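You operate a simulated robot arm through the tools that you are given. There is no shell and no other tool.

You are at the controls of a simulated robot arm. One attempt, no reset.

TASK
Weld a smooth seam on the ring in the seam cell.
Fine: black knob at the wall printed on the tube, yellow knob at 45, screen shut, then the run button; the bead ends whole; the hood draws already, the brass block stays on the earth pad.

Only the result counts: the job must be done as asked and must still hold three seconds after the hand-in. Knocking over, shifting, dropping, spilling or breaking anything else fails it.

THE ROBOT
A 7-joint arm with a two-finger parallel gripper, fixed in place. Base frame: the origin is on the floor under the middle of its stand, x ahead of it, y to its left, z up. Lengths are in mm, angles in degrees, forces in N, time in s.
It reaches about 1247 mm from its shoulder. Its first joint turns from -132.0 to 132.0 degrees. Payload 3.91 kg.
The tool frame sits at the grasp point between the pads (the TCP): z along the fingers, y along the line on which they close. The tips reach 30 mm beyond it. The gripper opens to 110 mm. The fingers are 20 mm wide and 10 mm thick; the gripper's body (48 by 112 mm) begins 55 mm behind the TCP.
Orientation is that of the tool frame in the base frame, as a unit quaternion [x, y, z, w]. With the fingers straight down and closing along the base's y, the tool's x points along the base's -x, its y along +y and its z along -z.

THE INTERFACE
- The arm moves only by the tool move_arm. Its arguments are lists of equal length, an entry for each row: "xyz": the shift along the base's x, y, z in mm, a list of three; "turn": the turn, a rotation vector about the base's x, y, z in degrees, a list of three; "grip": the opening in per cent of the stroke, from 0 (shut) to 100 (fully open). In form: {"xyz": [[dx, dy, dz], ...], "turn": [[rx, ry, rz], ...], "grip": [grip, ...]}. A call has 1 to 20 rows; each row shifts and turns the commanded pose from where the row before left it. Rows are played at 5 a second. More than 50 mm and 8.6 degrees between two rows, or a gripper value outside its range, and nothing of the call is played. A pose out of reach is approached as far as the arm can. The call stops where the force on the tool passes 40 N (or 10 N more than at its start, if that is more) or the arm is blocked; 0.2 s more then pass. Each finger travels about 108 mm/s and halts on what it meets, pressing with about 30 N; the grip force reading is that of the motor and also rises with nothing between the fingers. The clock runs only during rows and for 0.2 s after the last one: add rows that do not move to give the fingers time. The reply holds the time, the measured pose of the TCP, the force on the tool along the base axes, the opening and the grip force, in the units named above and with some noise, with the torque about the TCP (base axes, N m) and any sound that the robot's microphone picked up, and new pictures: "show" is both (left out), scene, wrist or none.
- Cameras (640 x 400 px; columns grow to the right, rows downward): "scene" is fixed at [212.8, -493.2, 1616.1]; the picture's right is [0.61, -0.79, 0.00], its down [-0.48, -0.37, -0.79] and it looks along [0.63, 0.49, -0.61] (base axes); focal length 343 px, centre (320, 200). "wrist" rides on the gripper at [72, 17, -103] in the tool frame; the picture's right is [-0.23, 0.97, 0.00], its down [-0.76, -0.18, -0.62] and it looks along [-0.61, -0.14, 0.78] (tool axes); focal length 222 px, centre (320, 200). There is no depth. A picture from a camera that has moved, and an enlarged one, comes with that camera's place and axes in the base frame and with its lens. The place of the scene camera against the robot may be out by one fixed shift of up to 12 mm in any direction.
- inspect(camera, box): a new picture of the part [left, top, right, bottom] of that camera's present view, enlarged. No time passes.
- finish_job(): hands the job in; it is judged then, once.

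Places have to be worked out from the pictures, the camera data and where the tool is seen. Open the gripper and draw the arm clear of the work before you hand the job in, unless the task says otherwise.

The tools are called after "Call:" as a command line: name --argument value ..., lists and objects as JSON in quotes. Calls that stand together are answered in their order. move_arm: Moves the arm, as the interface text tells. Its arguments: {"type":"object","properties":{"xyz":{"type":"array"},"turn":{"type":"array"},"grip":{"type":"array"},"show":{"type":"string","enum":["both","scene","wrist","none"]}},"required":["xyz","turn","grip"]} The other tools are called the same way: inspect (camera, box) takes an enlarged picture of a part of a camera's view; finish_job () hands the job in.

At the start:

```text
t: 0.0
tcp_pos: [719.7, 150.6, 1270.0]
orientation: [0.0, 1.0, -0.001, 0.0]
wrist_force: [0.1, 0.1, -0.6]
wrist_torque: [0.0, -0.01, 0.07]
finger_gap: 110.0
gripper_force: 0.0
```

scene: 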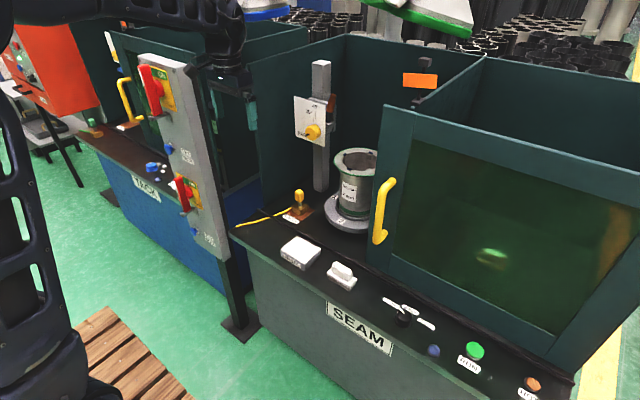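
wrist: 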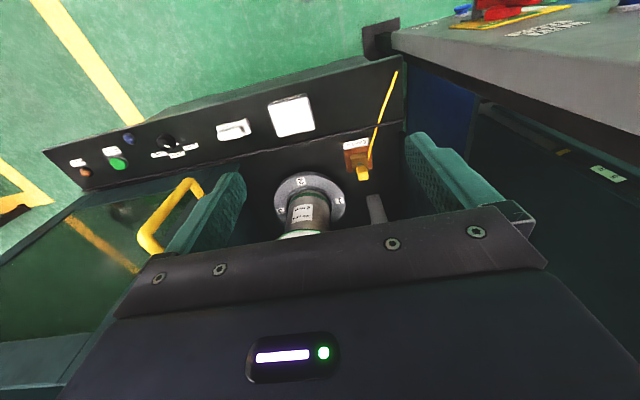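

The scene shows the seam cell with a yellow knob on a post, a tube on a turntable, a sliding screen with a yellow handle, and a black knob on the front panel. I'll enlarge several regions before moving.

Call:
inspect --camera "scene" --box '[370, 280, 560, 400]'

Call:
inspect --camera "scene" --box '[280, 50, 400, 130]'

Call:
inspect --camera "scene" --box '[260, 140, 400, 240]'

Call:
inspect --camera "scene" --box '[130, 50, 260, 260]'

Call:
inspect --camera "wrist" --box '[40, 80, 240, 200]'

Call:
inspect --camera "wrist" --box '[240, 120, 400, 240]'

```text
3.33 times, centred on (465, 340) of scene
camera zoom: at [212.8, -493.2, 1616.1], right [0.61, -0.79, 0.0], down [-0.48, -0.37, -0.79], along [0.63, 0.49, -0.61], focal length 1144 px, centre (-163, -267)
```

zoom: 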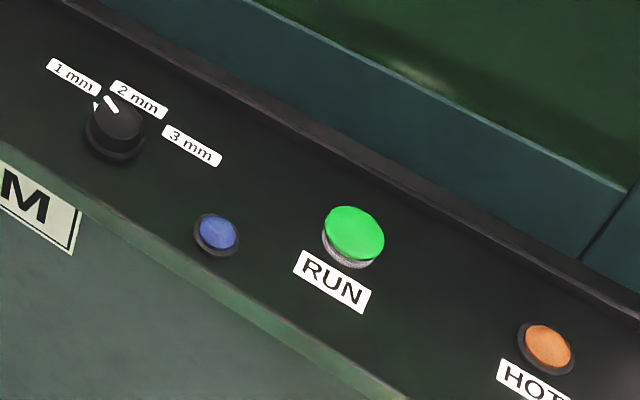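

```text
5.00 times, centred on (340, 90) of scene
camera zoom: at [212.8, -493.2, 1616.1], right [0.61, -0.79, 0.0], down [-0.48, -0.37, -0.79], along [0.63, 0.49, -0.61], focal length 1716 px, centre (220, 750)
```

zoom: 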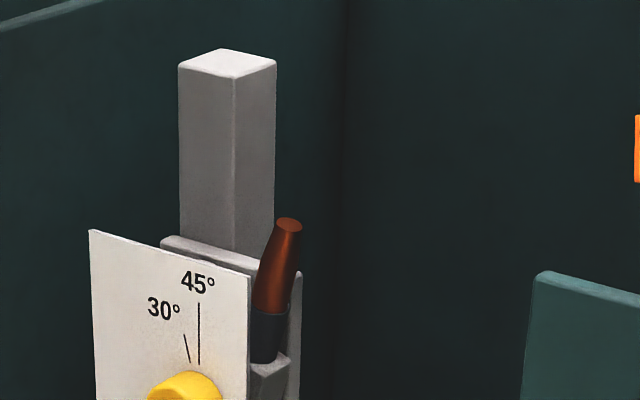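

```text
4.00 times, centred on (330, 190) of scene
camera zoom: at [212.8, -493.2, 1616.1], right [0.61, -0.79, 0.0], down [-0.48, -0.37, -0.79], along [0.63, 0.49, -0.61], focal length 1372 px, centre (280, 240)
```

zoom: 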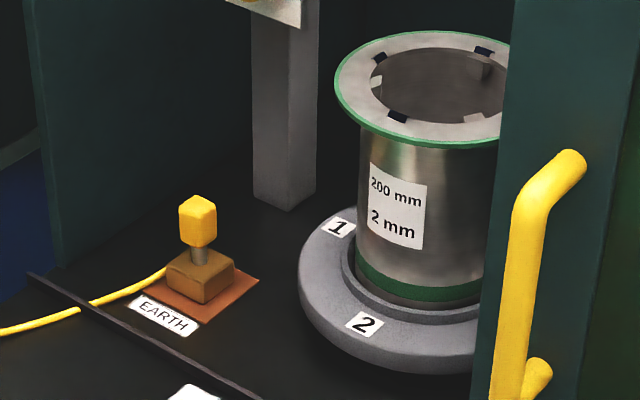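

```text
1.90 times, centred on (195, 155) of scene
camera zoom: at [212.8, -493.2, 1616.1], right [0.61, -0.79, 0.0], down [-0.48, -0.37, -0.79], along [0.63, 0.49, -0.61], focal length 654 px, centre (558, 286)
```

zoom: 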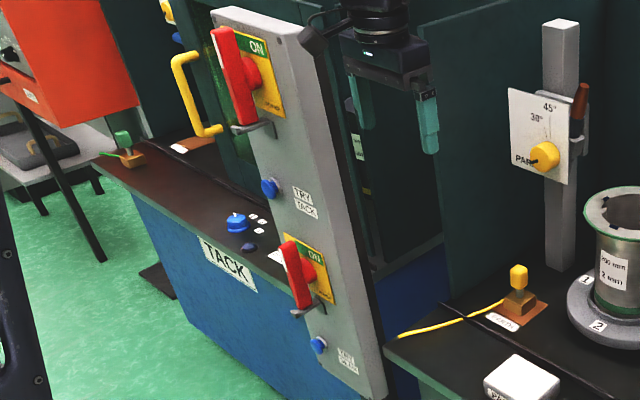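

```text
3.20 times, centred on (140, 140) of wrist
camera zoom: at [646.3, 167.8, 1372.9], right [0.23, 0.97, 0.0], down [0.76, -0.18, 0.62], along [0.61, -0.14, -0.78], focal length 711 px, centre (896, 392)
```

zoom: 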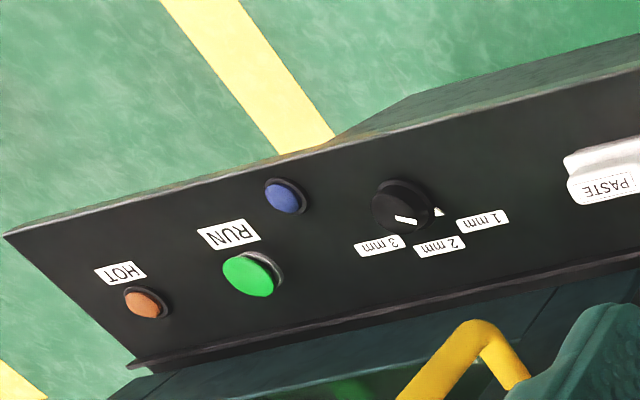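

```text
3.33 times, centred on (320, 180) of wrist
camera zoom: at [646.3, 167.8, 1372.9], right [0.23, 0.97, 0.0], down [0.76, -0.18, 0.62], along [0.61, -0.14, -0.78], focal length 740 px, centre (320, 267)
```

zoom: 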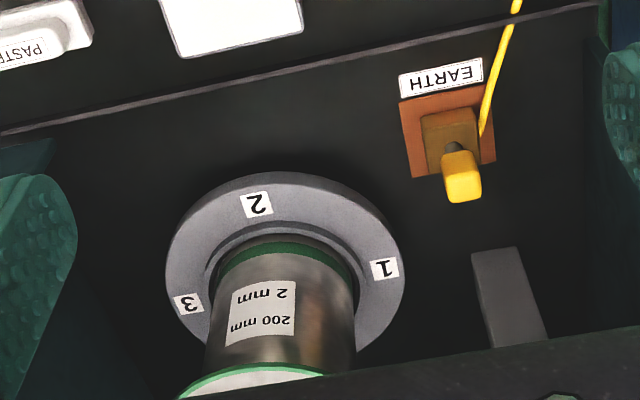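

The tube reads "2 mm". I'll look closer at the grey isolator board, the orange tag and hood, and the handle before I plan anything.

Call:
inspect --camera "scene" --box '[130, 55, 200, 100]'

Call:
inspect --camera "scene" --box '[150, 130, 240, 260]'

Call:
inspect --camera "scene" --box '[290, 85, 340, 145]'

Call:
inspect --camera "scene" --box '[380, 295, 440, 335]'

Call:
inspect --camera "scene" --box '[340, 30, 640, 260]'

Call:
inspect --camera "scene" --box '[220, 200, 360, 300]'

```text
8.89 times, centred on (165, 78) of scene
camera zoom: at [212.8, -493.2, 1616.1], right [0.61, -0.79, 0.0], down [-0.48, -0.37, -0.79], along [0.63, 0.49, -0.61], focal length 3050 px, centre (1698, 1289)
```

zoom: 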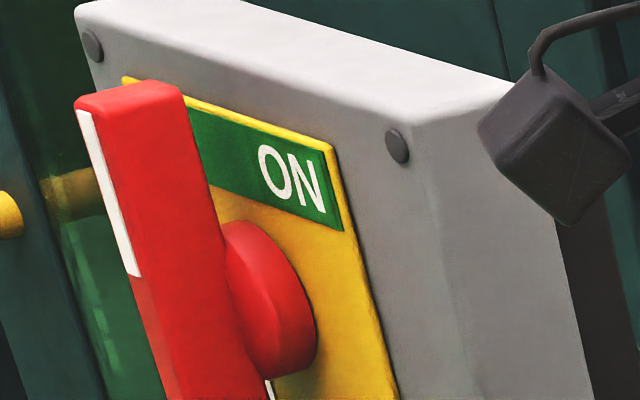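

```text
3.08 times, centred on (195, 195) of scene
camera zoom: at [212.8, -493.2, 1616.1], right [0.61, -0.79, 0.0], down [-0.48, -0.37, -0.79], along [0.63, 0.49, -0.61], focal length 1056 px, centre (705, 215)
```

zoom: 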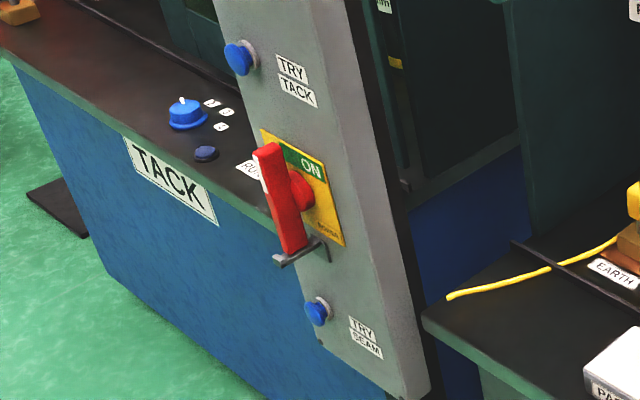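

```text
6.67 times, centred on (315, 115) of scene
camera zoom: at [212.8, -493.2, 1616.1], right [0.61, -0.79, 0.0], down [-0.48, -0.37, -0.79], along [0.63, 0.49, -0.61], focal length 2287 px, centre (353, 767)
```

zoom: 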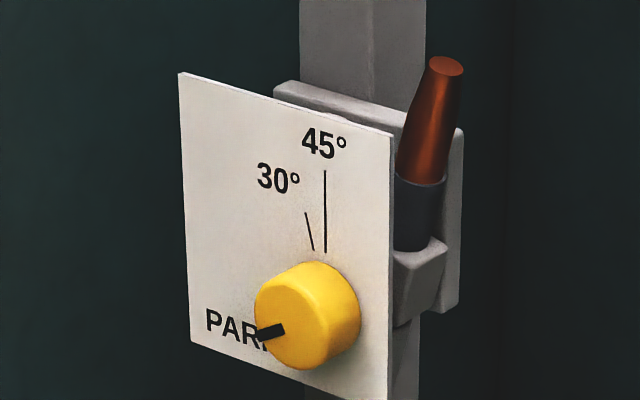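

```text
10.00 times, centred on (410, 315) of scene
camera zoom: at [212.8, -493.2, 1616.1], right [0.61, -0.79, 0.0], down [-0.48, -0.37, -0.79], along [0.63, 0.49, -0.61], focal length 3431 px, centre (-580, -950)
```

zoom: 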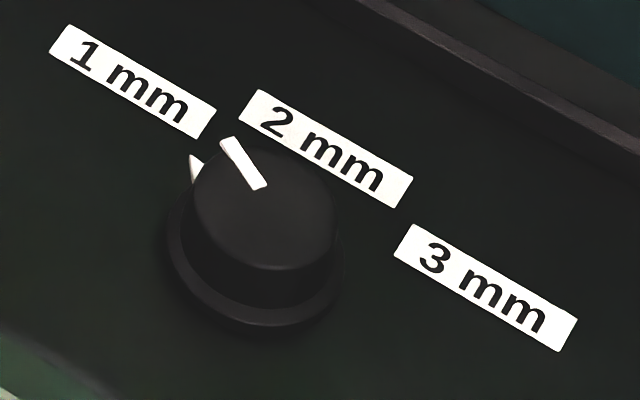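

```text
1.74 times, centred on (490, 145) of scene
camera zoom: at [212.8, -493.2, 1616.1], right [0.61, -0.79, 0.0], down [-0.48, -0.37, -0.79], along [0.63, 0.49, -0.61], focal length 597 px, centre (24, 296)
```

zoom: 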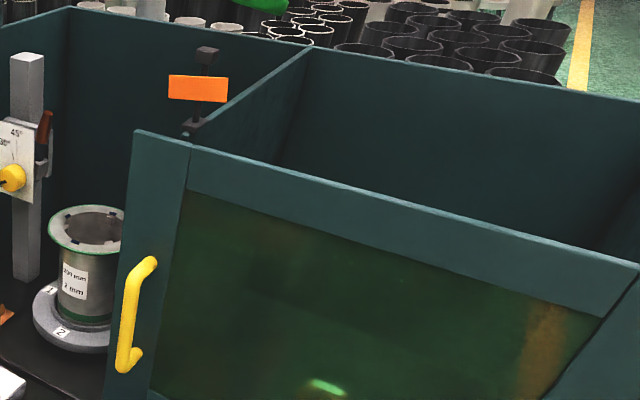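

```text
4.00 times, centred on (290, 250) of scene
camera zoom: at [212.8, -493.2, 1616.1], right [0.61, -0.79, 0.0], down [-0.48, -0.37, -0.79], along [0.63, 0.49, -0.61], focal length 1372 px, centre (440, 0)
```

zoom: 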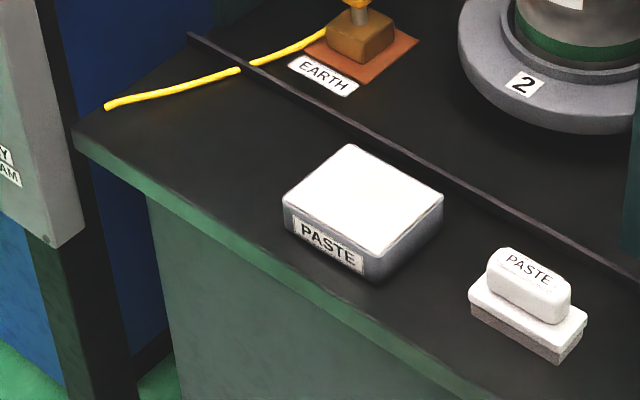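

Both isolators read ON. The black knob points at about 1 mm and should be near (808,-335,755), with RUN near (836,-519,760), the screen handle near (870,-190,925–1130) and the yellow knob near (1105,237,1045). I'll move to a hover above the black knob and look at it.

Call:
move_arm --xyz '[[3.75, -39.9, -26.7], [3.75, -39.9, -26.7], [3.75, -39.9, -26.7], [3.75, -39.9, -26.7], [3.75, -39.9, -26.7], [3.75, -39.9, -26.7], [3.75, -39.9, -26.7], [3.75, -39.9, -26.7], [3.75, -39.9, -26.7], [3.75, -39.9, -26.7], [3.75, -39.9, -26.7], [3.75, -39.9, -26.7], [0, 0, 0]]' --turn '[[0, 0, 0], [0, 0, 0], [0, 0, 0], [0, 0, 0], [0, 0, 0], [0, 0, 0], [0, 0, 0], [0, 0, 0], [0, 0, 0], [0, 0, 0], [0, 0, 0], [0, 0, 0], [0, 0, 0]]' --grip '[100, 100, 100, 100, 100, 100, 100, 100, 100, 100, 100, 100, 100]' --show "both"

```text
t: 2.8
tcp_pos: [764.1, -326.8, 947.6]
orientation: [0.0, 1.0, 0.0, 0.0]
wrist_force: [1.1, 0.0, 1.2]
wrist_torque: [-0.02, -0.01, 0.01]
finger_gap: 110.0
gripper_force: 0.1
camera wrist: at [692.0, -310.0, 1050.3], right [0.23, 0.97, 0.0], down [0.76, -0.18, 0.62], along [0.61, -0.14, -0.78], focal length 222 px, centre (320, 200)
```

scene: 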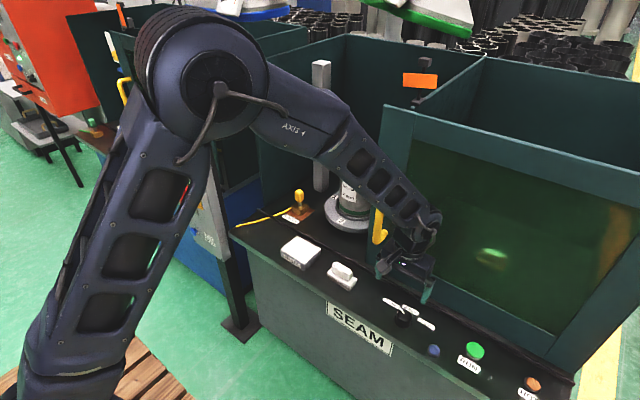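
wrist: 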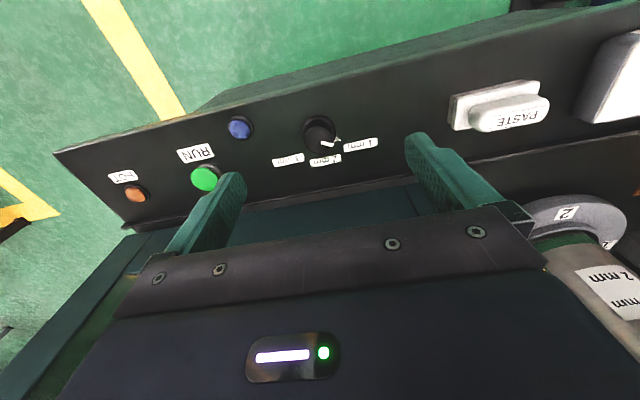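

Call:
inspect --camera "wrist" --box '[260, 100, 400, 180]'

Call:
inspect --camera "wrist" --box '[80, 90, 320, 230]'

Call:
inspect --camera "scene" --box '[340, 180, 480, 340]'

```text
4.57 times, centred on (330, 140) of wrist
camera zoom: at [692.0, -310.0, 1050.3], right [0.23, 0.97, 0.0], down [0.76, -0.18, 0.62], along [0.61, -0.14, -0.78], focal length 1015 px, centre (274, 474)
```

zoom: 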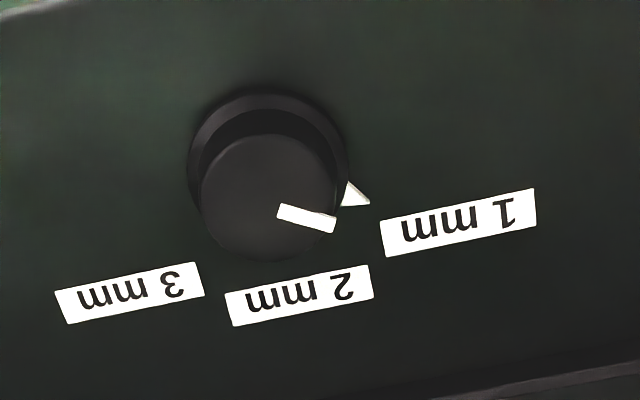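

```text
2.67 times, centred on (200, 160) of wrist
camera zoom: at [692.0, -310.0, 1050.3], right [0.23, 0.97, 0.0], down [0.76, -0.18, 0.62], along [0.61, -0.14, -0.78], focal length 592 px, centre (640, 307)
```

zoom: 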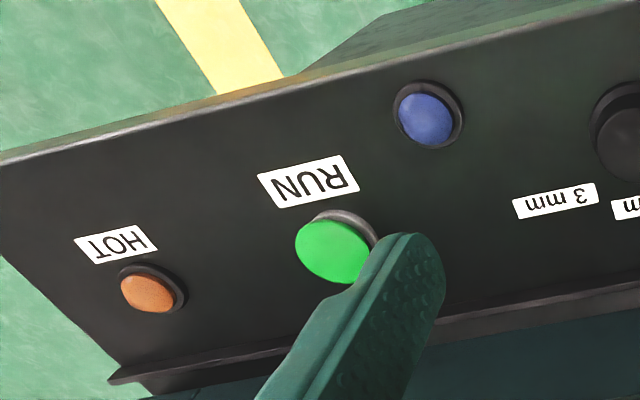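

```text
2.50 times, centred on (410, 260) of scene
camera zoom: at [212.8, -493.2, 1616.1], right [0.61, -0.79, 0.0], down [-0.48, -0.37, -0.79], along [0.63, 0.49, -0.61], focal length 858 px, centre (95, 50)
```

zoom: 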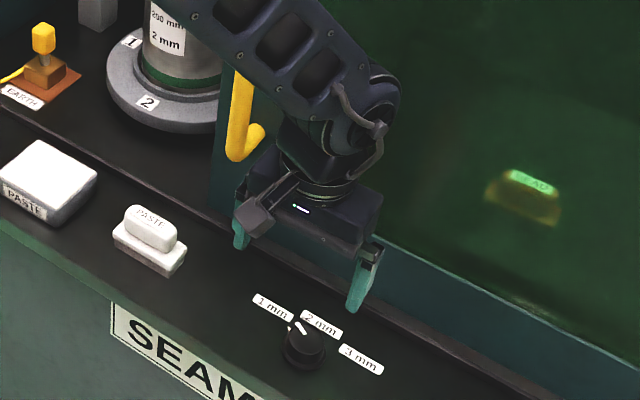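

The knob axis works out to about (813,-338.5), with its top at z≈764 and the panel at z≈738. The pointer is at about +55° (1 mm) and the 2 mm label lies straight along +x. I'll move above the knob with a +27° pre-yaw and partly close the fingers.

Call:
move_arm --xyz '[[12.2, -2.8, -17.5], [12.2, -2.8, -17.5], [12.2, -2.8, -17.5], [12.2, -2.8, -17.5], [0, 0, 0]]' --turn '[[0, 0, 6.75], [0, 0, 6.75], [0, 0, 6.75], [0, 0, 6.75], [0, 0, 0]]' --grip '[100, 90, 80, 70, 70]' --show "both"

```text
t: 4.0
tcp_pos: [810.8, -338.7, 880.6]
orientation: [-0.234, 0.972, 0.0, 0.0]
wrist_force: [-0.4, 0.3, 0.6]
wrist_torque: [0.02, 0.03, 0.0]
finger_gap: 77.3
gripper_force: 0.1
camera wrist: at [740.1, -357.0, 983.4], right [-0.24, 0.97, 0.0], down [0.76, 0.19, 0.62], along [0.61, 0.15, -0.78], focal length 222 px, centre (320, 200)
```

scene: 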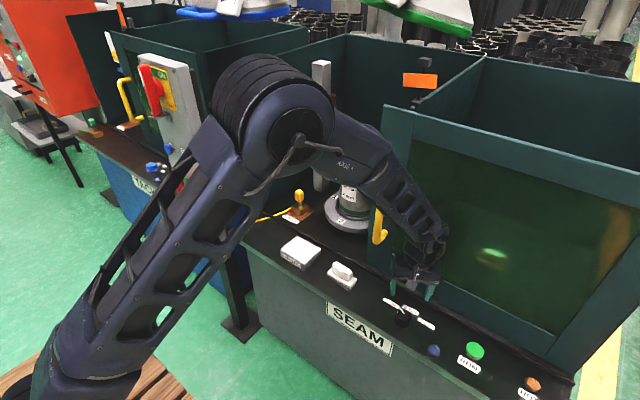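
wrist: 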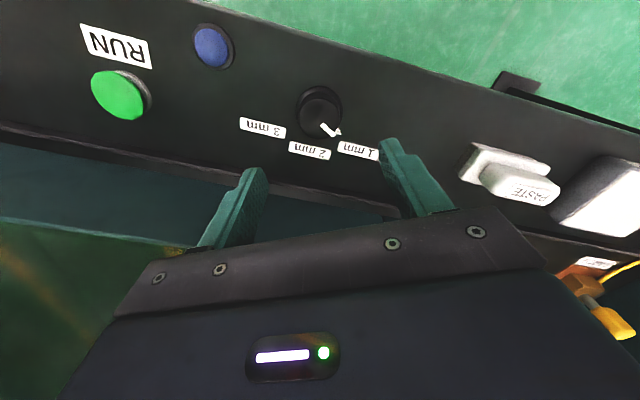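

The knob is in view, so I'll zoom in to refine its axis before descending.

Call:
inspect --camera "wrist" --box '[220, 60, 420, 220]'

Call:
inspect --camera "scene" --box '[350, 190, 480, 340]'

```text
2.50 times, centred on (320, 140) of wrist
camera zoom: at [740.1, -357.0, 983.4], right [-0.24, 0.97, 0.0], down [0.76, 0.19, 0.62], along [0.61, 0.15, -0.78], focal length 555 px, centre (320, 350)
```

zoom: 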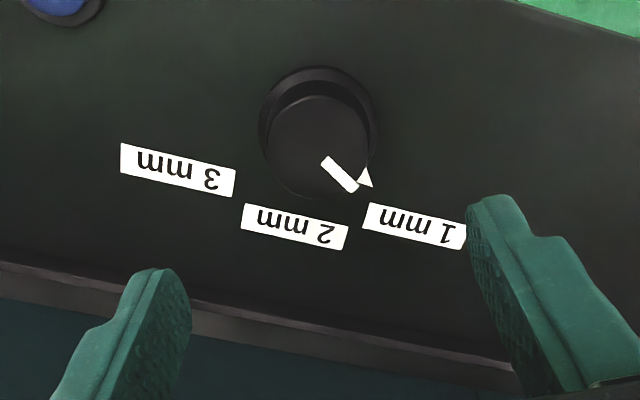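

```text
2.67 times, centred on (415, 265) of scene
camera zoom: at [212.8, -493.2, 1616.1], right [0.61, -0.79, 0.0], down [-0.48, -0.37, -0.79], along [0.63, 0.49, -0.61], focal length 915 px, centre (67, 27)
```

zoom: 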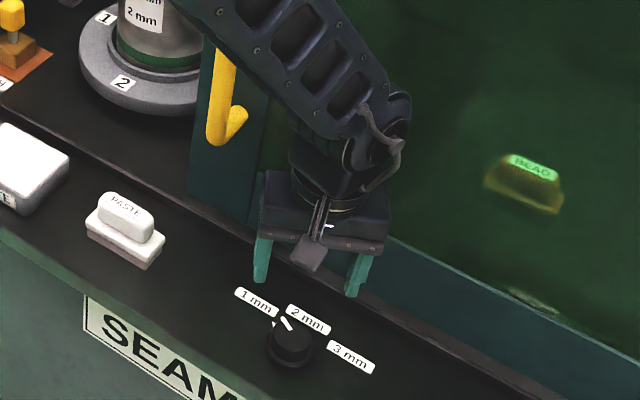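

The knob axis comes out at (812,-339.5), right under the TCP. I'll descend about 101 mm so the tips sit near z≈749 around the knob, checking the force reading.

Call:
move_arm --xyz '[[0, 0, -25], [0, 0, -25], [0, 0, -25], [0, 0, -16], [0, 0, -10], [0, 0, 0]]' --turn '[[0, 0, 0], [0, 0, 0], [0, 0, 0], [0, 0, 0], [0, 0, 0], [0, 0, 0]]' --grip '[70, 70, 70, 70, 70, 70]' --show "both"

```text
t: 5.4
tcp_pos: [813.0, -339.3, 779.1]
orientation: [-0.234, 0.972, 0.0, 0.001]
wrist_force: [-1.0, -0.4, -0.4]
wrist_torque: [0.02, 0.02, -0.01]
finger_gap: 77.0
gripper_force: 0.1
camera wrist: at [740.9, -357.3, 881.4], right [-0.24, 0.97, 0.0], down [0.76, 0.19, 0.62], along [0.6, 0.15, -0.78], focal length 222 px, centre (320, 200)
```

scene: 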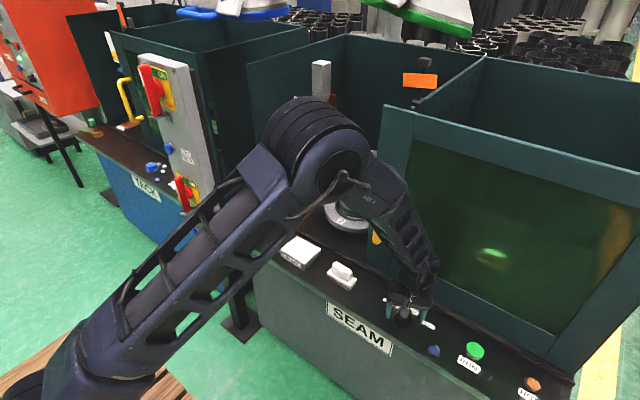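
wrist: 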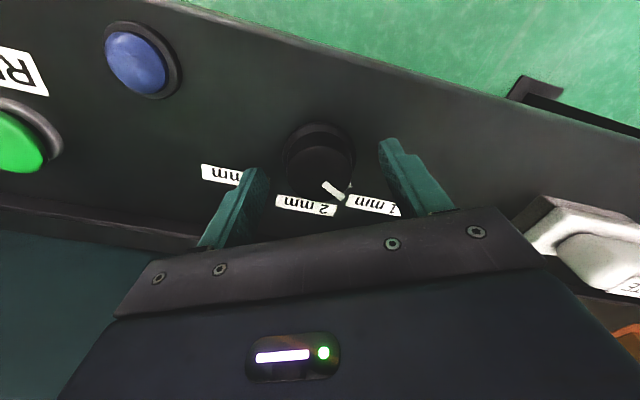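

The fingers straddle the knob with no contact force. I'll close on it gently.

Call:
move_arm --xyz '[[0, 0, 0], [0, 0, 0], [0, 0, 0], [0, 0, 0]]' --turn '[[0, 0, 0], [0, 0, 0], [0, 0, 0], [0, 0, 0]]' --grip '[55, 42, 30, 30]' --show "wrist"

```text
t: 6.4
tcp_pos: [814.1, -339.1, 778.6]
orientation: [-0.233, 0.972, -0.001, -0.001]
wrist_force: [-1.4, 1.3, -1.0]
wrist_torque: [-0.42, -0.35, -0.01]
finger_gap: 42.5
gripper_force: 45.5
camera wrist: at [740.9, -357.3, 881.5], right [-0.24, 0.97, 0.0], down [0.76, 0.19, 0.62], along [0.6, 0.15, -0.78], focal length 222 px, centre (320, 200)
```

wrist: 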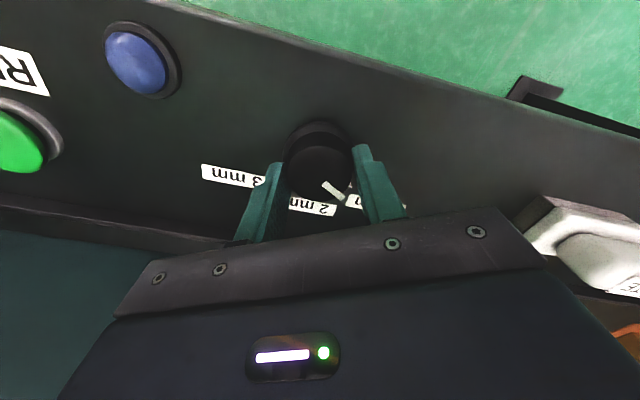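

The grip is solid at 42.5 mm. I'll turn the knob clockwise (seen from above) in small steps, first by about 30°.

Call:
move_arm --xyz '[[0, 0, 0], [0, 0, 0], [0, 0, 0], [0, 0, 0], [0, 0, 0], [0, 0, 0]]' --turn '[[0, 0, -6], [0, 0, -6], [0, 0, -6], [0, 0, -6], [0, 0, -6], [0, 0, 0]]' --grip '[30, 30, 30, 30, 30, 30]' --show "wrist"

```text
t: 7.8
tcp_pos: [811.9, -340.5, 777.9]
orientation: [0.027, 1.0, 0.0, 0.0]
wrist_force: [4.1, -14.7, 1.1]
wrist_torque: [-0.01, 0.37, 0.01]
finger_gap: 42.5
gripper_force: 44.5
camera wrist: at [741.7, -319.3, 881.5], right [0.28, 0.96, 0.0], down [0.75, -0.22, 0.62], along [0.6, -0.18, -0.78], focal length 222 px, centre (320, 200)
```

wrist: 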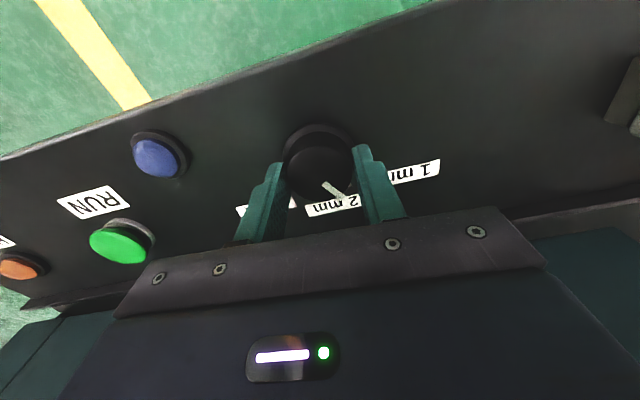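

The knob turns with the gripper; the pointer moved about 30°. I'll continue a further 22° with a small -y correction for the side force, then check.

Call:
move_arm --xyz '[[0, -0.5, 0], [0, -0.3, 0], [0, 0, 0], [0, 0, 0], [0, 0, 0]]' --turn '[[0, 0, -6], [0, 0, -6], [0, 0, -5], [0, 0, -5], [0, 0, 0]]' --grip '[30, 30, 30, 30, 30]' --show "wrist"

Call:
inspect --camera "wrist" --box '[240, 100, 420, 240]'

Call:
inspect --camera "scene" --box '[370, 270, 450, 340]'

```text
t: 9.0
tcp_pos: [812.5, -340.8, 779.6]
orientation: [0.217, 0.976, 0.0, -0.001]
wrist_force: [5.9, -22.3, -0.2]
wrist_torque: [-1.12, -0.29, 0.02]
finger_gap: 42.5
gripper_force: 45.5
camera wrist: at [754.7, -294.6, 881.5], right [0.62, 0.79, 0.0], down [0.61, -0.48, 0.62], along [0.49, -0.39, -0.78], focal length 222 px, centre (320, 200)
```

wrist: 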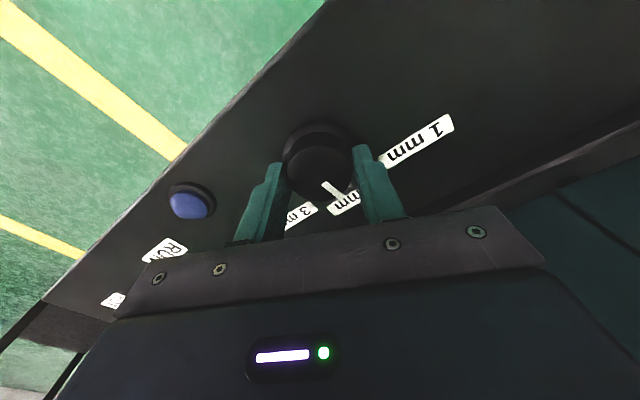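

```text
2.86 times, centred on (330, 170) of wrist
camera zoom: at [754.7, -294.6, 881.5], right [0.62, 0.79, 0.0], down [0.61, -0.48, 0.62], along [0.49, -0.39, -0.78], focal length 635 px, centre (291, 286)
```

zoom: 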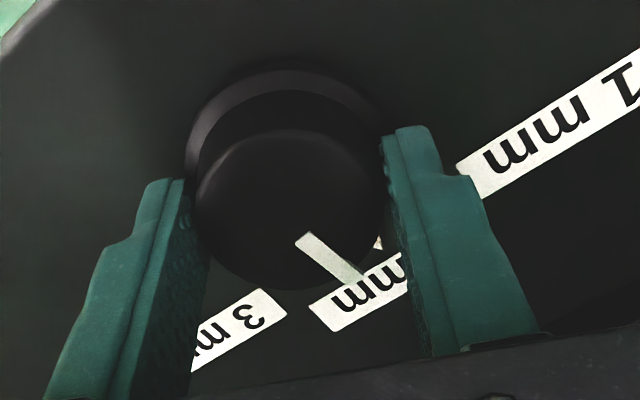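

```text
5.71 times, centred on (410, 305) of scene
camera zoom: at [212.8, -493.2, 1616.1], right [0.61, -0.79, 0.0], down [-0.48, -0.37, -0.79], along [0.63, 0.49, -0.61], focal length 1961 px, centre (-194, -400)
```

zoom: 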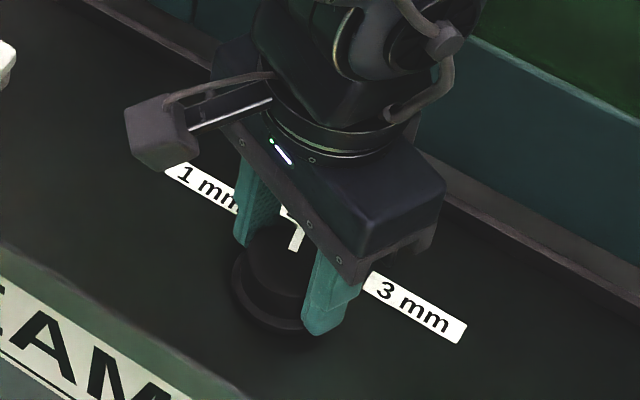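

The pointer is now within a few degrees of the 2 mm label. I'll turn 4° more, release and rise a bit for a clear look.

Call:
move_arm --xyz '[[0, 0, 0], [0, 0, 0], [0, 0, 0], [0, 0, 0], [0, 0, 30], [0, 0, 40], [0, 0, 30], [0, 0, 0]]' --turn '[[0, 0, -4], [0, 0, 0], [0, 0, 0], [0, 0, 0], [0, 0, 0], [0, 0, 0], [0, 0, 0], [0, 0, 0]]' --grip '[30, 30, 65, 65, 65, 65, 65, 65]' --show "both"

Call:
inspect --camera "wrist" --box '[240, 60, 420, 200]'

Call:
inspect --camera "scene" --box '[370, 280, 450, 340]'

```text
t: 10.8
tcp_pos: [813.5, -340.1, 877.4]
orientation: [0.25, 0.968, 0.0, 0.0]
wrist_force: [0.4, -0.7, 0.4]
wrist_torque: [0.0, -0.01, 0.03]
finger_gap: 71.4
gripper_force: 0.1
camera wrist: at [758.3, -289.9, 981.1], right [0.67, 0.74, 0.0], down [0.58, -0.52, 0.62], along [0.46, -0.42, -0.78], focal length 222 px, centre (320, 200)
```

scene: 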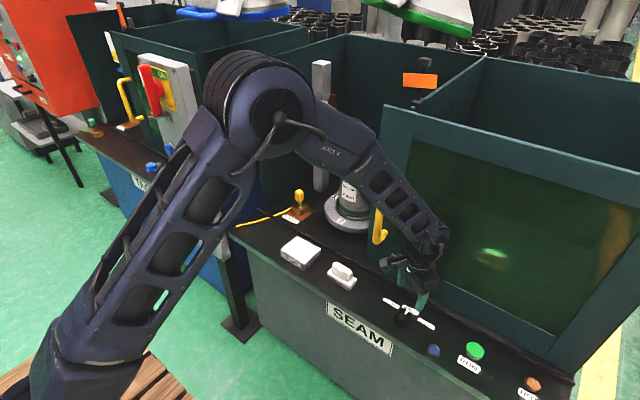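
wrist: 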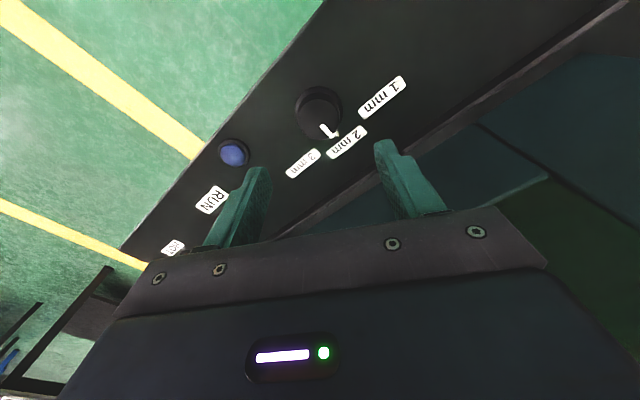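

```text
2.86 times, centred on (330, 130) of wrist
camera zoom: at [758.3, -289.9, 981.1], right [0.67, 0.74, 0.0], down [0.58, -0.52, 0.62], along [0.46, -0.42, -0.78], focal length 635 px, centre (291, 400)
```

zoom: 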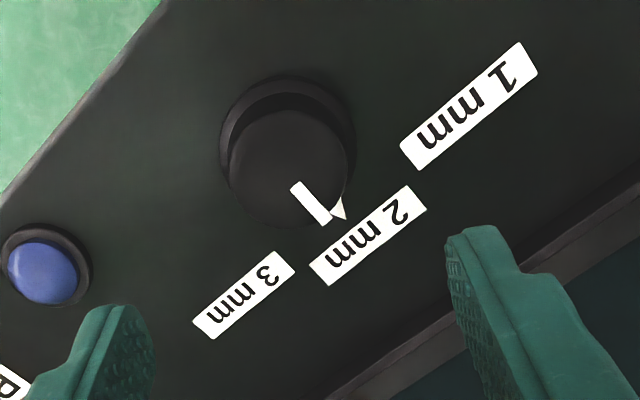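

```text
6.67 times, centred on (410, 310) of scene
camera zoom: at [212.8, -493.2, 1616.1], right [0.61, -0.79, 0.0], down [-0.48, -0.37, -0.79], along [0.63, 0.49, -0.61], focal length 2287 px, centre (-280, -533)
```

zoom: 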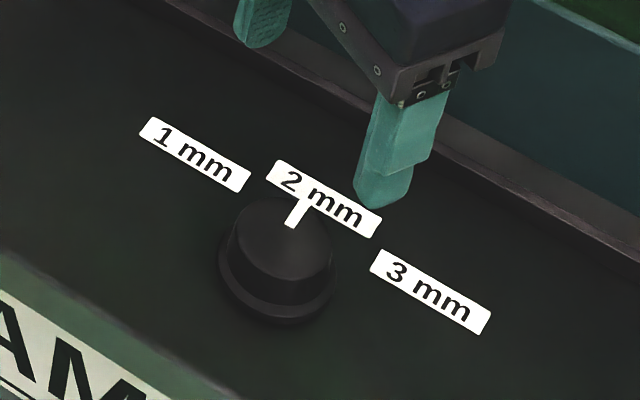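

Triangle and line now both point at the 2 mm label, within a few degrees of straight +x. I'll retreat toward the robot while straightening the yaw, then pitch the tool to point +x for the yellow knob.

Call:
move_arm --xyz '[[-18.9, 15, 25], [-18.9, 35, 20], [-18.9, 35, 20], [-18.9, 35, 20], [-18.9, 35, 20], [-19, 35.2, 16.4], [0, 0, 0]]' --turn '[[0, 0, 4.83], [0, 0, 4.83], [0, 0, 4.83], [0, 0, 4.83], [0, 0, 4.84], [0, 0, 4.84], [0, 0, 0]]' --grip '[65, 65, 65, 70, 70, 70, 70]' --show "both"

Call:
inspect --camera "scene" --box '[370, 280, 450, 340]'

```text
t: 12.4
tcp_pos: [697.7, -149.8, 1001.5]
orientation: [0.0, 1.0, 0.0, 0.0]
wrist_force: [-0.1, 0.8, 0.1]
wrist_torque: [-0.02, -0.01, 0.01]
finger_gap: 77.0
gripper_force: 0.0
camera wrist: at [626.4, -132.9, 1104.3], right [0.23, 0.97, 0.0], down [0.76, -0.18, 0.62], along [0.61, -0.14, -0.78], focal length 222 px, centre (320, 200)
```

scene: 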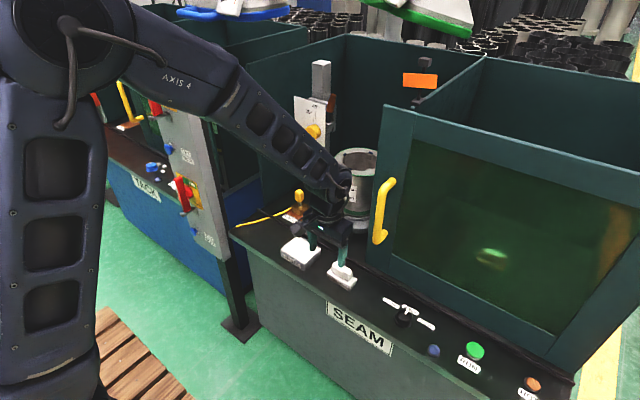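
wrist: 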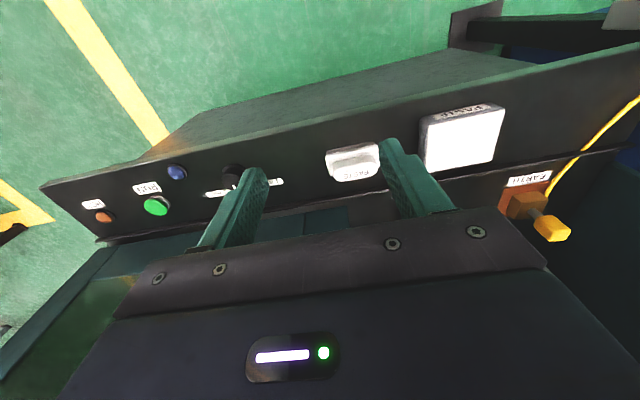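

```text
6.67 times, centred on (410, 310) of scene
camera zoom: at [212.8, -493.2, 1616.1], right [0.61, -0.79, 0.0], down [-0.48, -0.37, -0.79], along [0.63, 0.49, -0.61], focal length 2287 px, centre (-280, -533)
```

zoom: 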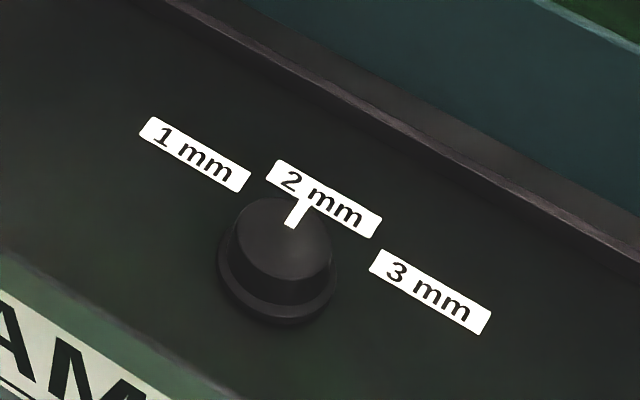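

The black knob reads 2 mm in the scene view too. Next I'll pitch the tool up to horizontal (fingers toward +x) while sliding to about (780,100,1045), still outside the cell.

Call:
move_arm --xyz '[[0, 22.7, 4.1], [0, 22.7, 4.1], [0, 22.7, 4.1], [0, 22.7, 4.1], [0, 22.7, 4.1], [0, 22.7, 4.1], [16, 22.7, 4.1], [16, 22.7, 4.1], [16, 22.7, 4.1], [16, 22.7, 4.1], [16, 23, 4], [0, 0, 0]]' --turn '[[0, -8.2, 0], [0, -8.2, 0], [0, -8.2, 0], [0, -8.2, 0], [0, -8.2, 0], [0, -8.2, 0], [0, -8.2, 0], [0, -8.2, 0], [0, -8.2, 0], [0, -8.1, 0], [0, -8.1, 0], [0, 0, 0]]' --grip '[80, 80, 80, 80, 80, 80, 80, 80, 80, 80, 80, 80]' --show "both"

```text
t: 15.0
tcp_pos: [778.6, 100.4, 1044.5]
orientation: [0.0, 0.707, 0.0, 0.707]
wrist_force: [0.2, 0.3, 0.4]
wrist_torque: [-0.01, -0.04, 0.0]
finger_gap: 88.3
gripper_force: 0.1
camera wrist: at [676.1, 118.0, 973.0], right [0.0, 0.97, 0.23], down [-0.62, -0.18, 0.76], along [0.78, -0.14, 0.61], focal length 222 px, centre (320, 200)
```

scene: 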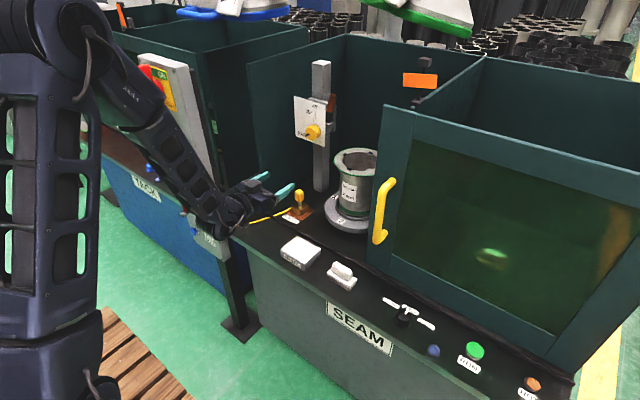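
wrist: 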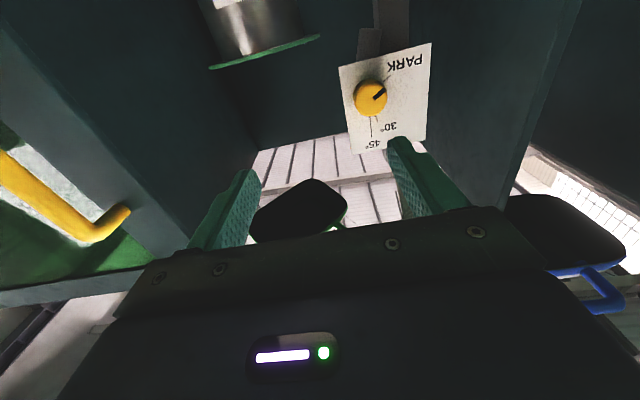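

The tool is horizontal and the yellow knob plate is visible from below. I'll zoom in to locate it.

Call:
inspect --camera "wrist" --box '[320, 30, 460, 160]'

Call:
inspect --camera "scene" --box '[150, 60, 350, 260]'

```text
3.08 times, centred on (390, 95) of wrist
camera zoom: at [676.1, 118.0, 973.0], right [0.0, 0.97, 0.23], down [-0.62, -0.18, 0.76], along [0.78, -0.14, 0.61], focal length 684 px, centre (105, 523)
```

zoom: 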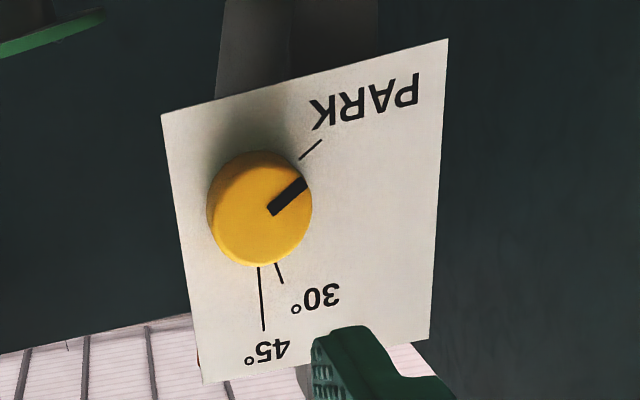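

```text
2.00 times, centred on (250, 160) of scene
camera zoom: at [212.8, -493.2, 1616.1], right [0.61, -0.79, 0.0], down [-0.48, -0.37, -0.79], along [0.63, 0.49, -0.61], focal length 686 px, centre (460, 280)
```

zoom: 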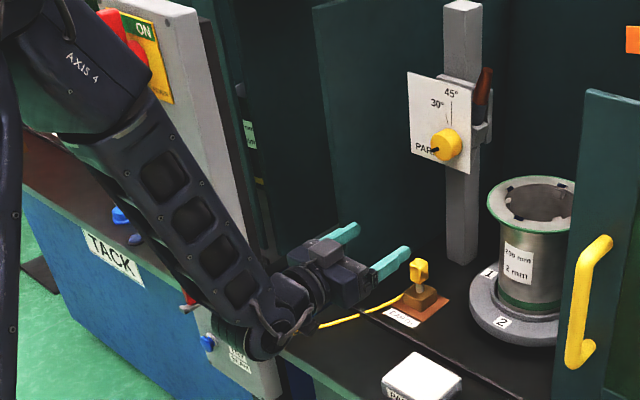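

Both views agree on the yellow knob: axis near y≈175, z≈1083, face near x≈1050. PARK is about 120° from the 45° tick, which is straight up. I'll approach to x=930 with a -60° pre-roll and measure again.

Call:
move_arm --xyz '[[18.75, 9.4, 4.75], [18.75, 9.4, 4.75], [18.75, 9.4, 4.75], [18.75, 9.4, 4.75], [18.75, 9.4, 4.75], [18.75, 9.4, 4.75], [18.75, 9.4, 4.75], [18.75, 9.2, 4.75], [0, 0, 0]]' --turn '[[-7.5, 0, 0], [-7.5, 0, 0], [-7.5, 0, 0], [-7.5, 0, 0], [-7.5, 0, 0], [-7.5, 0, 0], [-7.5, 0, 0], [-7.5, 0, 0], [0, 0, 0]]' --grip '[80, 80, 80, 80, 80, 80, 80, 80, 80]' --show "both"

Call:
inspect --camera "wrist" --box '[200, 0, 440, 200]'

Call:
inspect --camera "scene" --box '[200, 50, 400, 230]'

```text
t: 17.0
tcp_pos: [930.3, 175.2, 1084.3]
orientation: [-0.354, 0.612, -0.354, 0.612]
wrist_force: [-0.4, 0.5, 0.2]
wrist_torque: [-0.01, -0.02, 0.01]
finger_gap: 88.0
gripper_force: 0.0
camera wrist: at [826.9, 120.3, 1033.4], right [0.0, 0.68, -0.73], down [-0.62, 0.57, 0.53], along [0.78, 0.45, 0.43], focal length 222 px, centre (320, 200)
```

scene: 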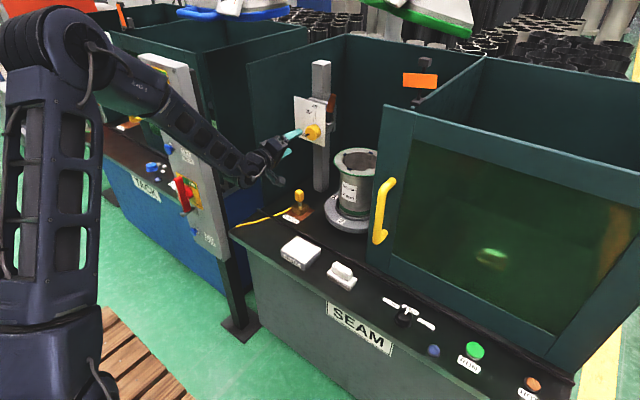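
wrist: 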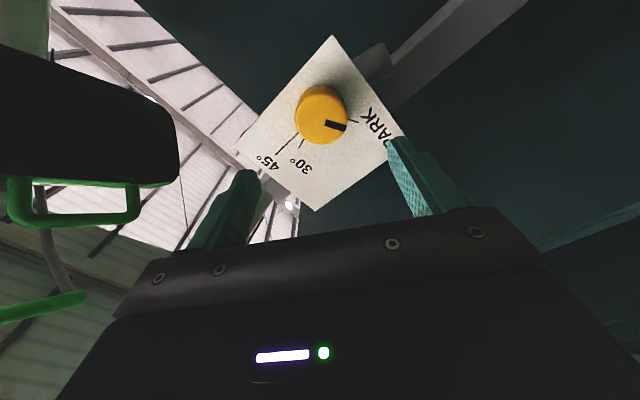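

```text
2.00 times, centred on (320, 100) of wrist
camera zoom: at [826.9, 120.3, 1033.4], right [0.0, 0.68, -0.73], down [-0.62, 0.57, 0.53], along [0.78, 0.45, 0.43], focal length 444 px, centre (320, 400)
```

zoom: 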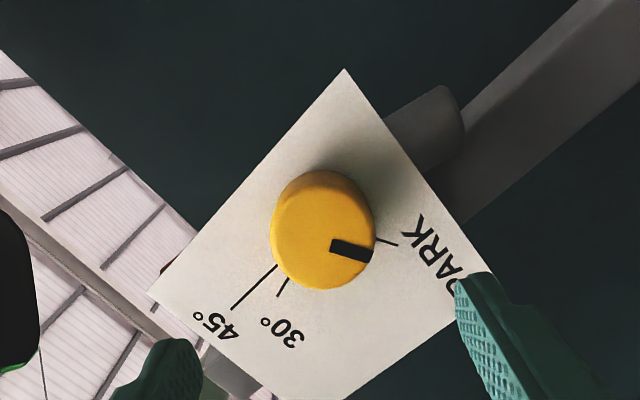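

```text
2.22 times, centred on (300, 140) of scene
camera zoom: at [212.8, -493.2, 1616.1], right [0.61, -0.79, 0.0], down [-0.48, -0.37, -0.79], along [0.63, 0.49, -0.61], focal length 762 px, centre (364, 333)
```

zoom: 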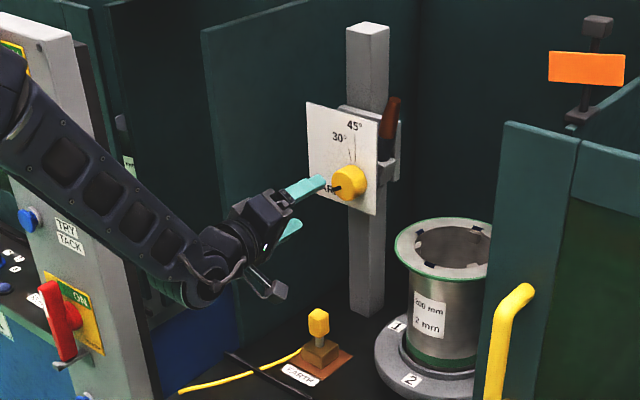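

From two viewpoints the plate is at x≈1071, the knob face at x≈1050, diameter ≈52 mm, and the axis at (y,z)≈(173.5,1084). I'll advance 103 mm so the tips stop at about x≈1063, short of the plate.

Call:
move_arm --xyz '[[25, -1.5, 1], [25, 0, 0], [22, 0, 0], [18, 0, 0], [13, 0, 0], [0, 0, 0]]' --turn '[[0, 0, 0], [0, 0, 0], [0, 0, 0], [0, 0, 0], [0, 0, 0], [0, 0, 0]]' --grip '[80, 80, 80, 80, 80, 80]' --show "both"

Call:
inspect --camera "wrist" --box '[200, 60, 440, 240]'

Call:
inspect --camera "scene" --box '[240, 70, 360, 170]'

```text
t: 18.4
tcp_pos: [1033.2, 172.4, 1082.7]
orientation: [-0.354, 0.612, -0.354, 0.612]
wrist_force: [-0.6, -0.1, 0.8]
wrist_torque: [0.04, -0.03, 0.06]
finger_gap: 87.6
gripper_force: 0.1
camera wrist: at [929.6, 118.9, 1032.3], right [0.0, 0.68, -0.73], down [-0.62, 0.57, 0.53], along [0.78, 0.45, 0.43], focal length 222 px, centre (320, 200)
```

scene: 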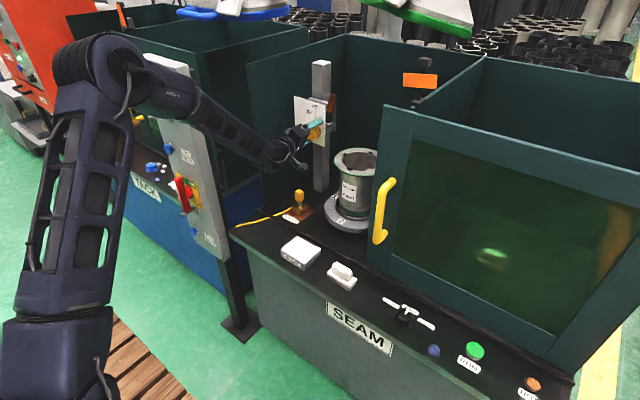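
wrist: 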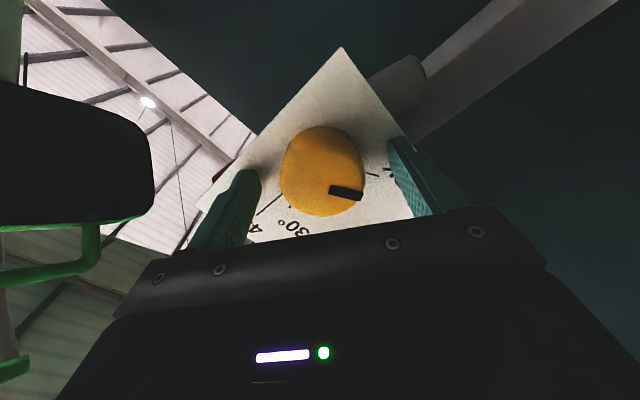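

```text
2.22 times, centred on (320, 150) of wrist
camera zoom: at [929.6, 118.9, 1032.3], right [0.0, 0.68, -0.73], down [-0.62, 0.57, 0.53], along [0.78, 0.45, 0.43], focal length 494 px, centre (320, 311)
```

zoom: 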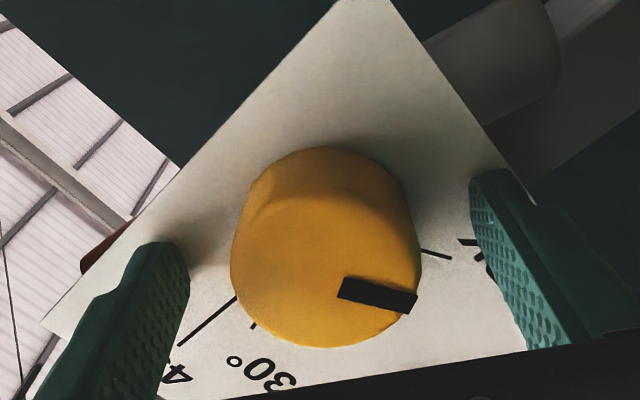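

```text
4.00 times, centred on (300, 120) of scene
camera zoom: at [212.8, -493.2, 1616.1], right [0.61, -0.79, 0.0], down [-0.48, -0.37, -0.79], along [0.63, 0.49, -0.61], focal length 1372 px, centre (400, 520)
```

zoom: 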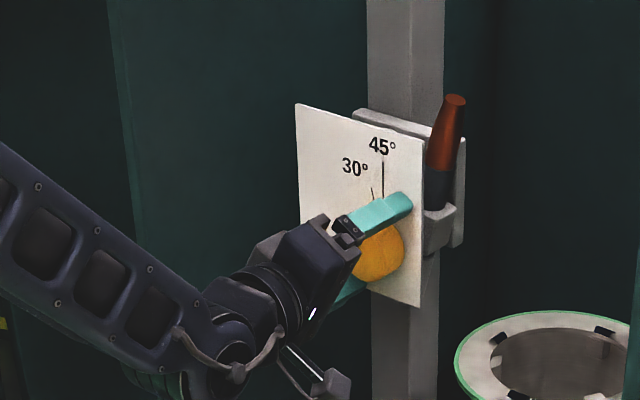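

The fingers straddle the yellow knob symmetrically with no contact. I'll close on it.

Call:
move_arm --xyz '[[0, 0, 0], [0, 0, 0], [0, 0, 0], [0, 0, 0]]' --turn '[[0, 0, 0], [0, 0, 0], [0, 0, 0], [0, 0, 0]]' --grip '[65, 52, 38, 38]' --show "wrist"

```text
t: 19.4
tcp_pos: [1033.5, 173.2, 1081.1]
orientation: [-0.354, 0.613, -0.353, 0.611]
wrist_force: [0.1, 4.5, -11.1]
wrist_torque: [0.11, 0.24, 0.26]
finger_gap: 49.2
gripper_force: 45.9
camera wrist: at [929.4, 119.7, 1031.0], right [0.0, 0.68, -0.73], down [-0.62, 0.57, 0.54], along [0.78, 0.46, 0.42], focal length 222 px, centre (320, 200)
```

wrist: 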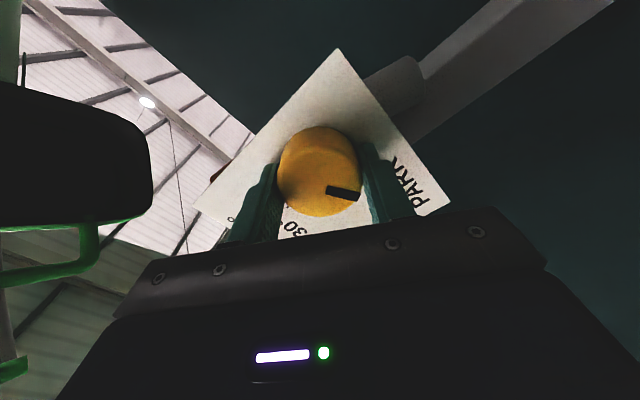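

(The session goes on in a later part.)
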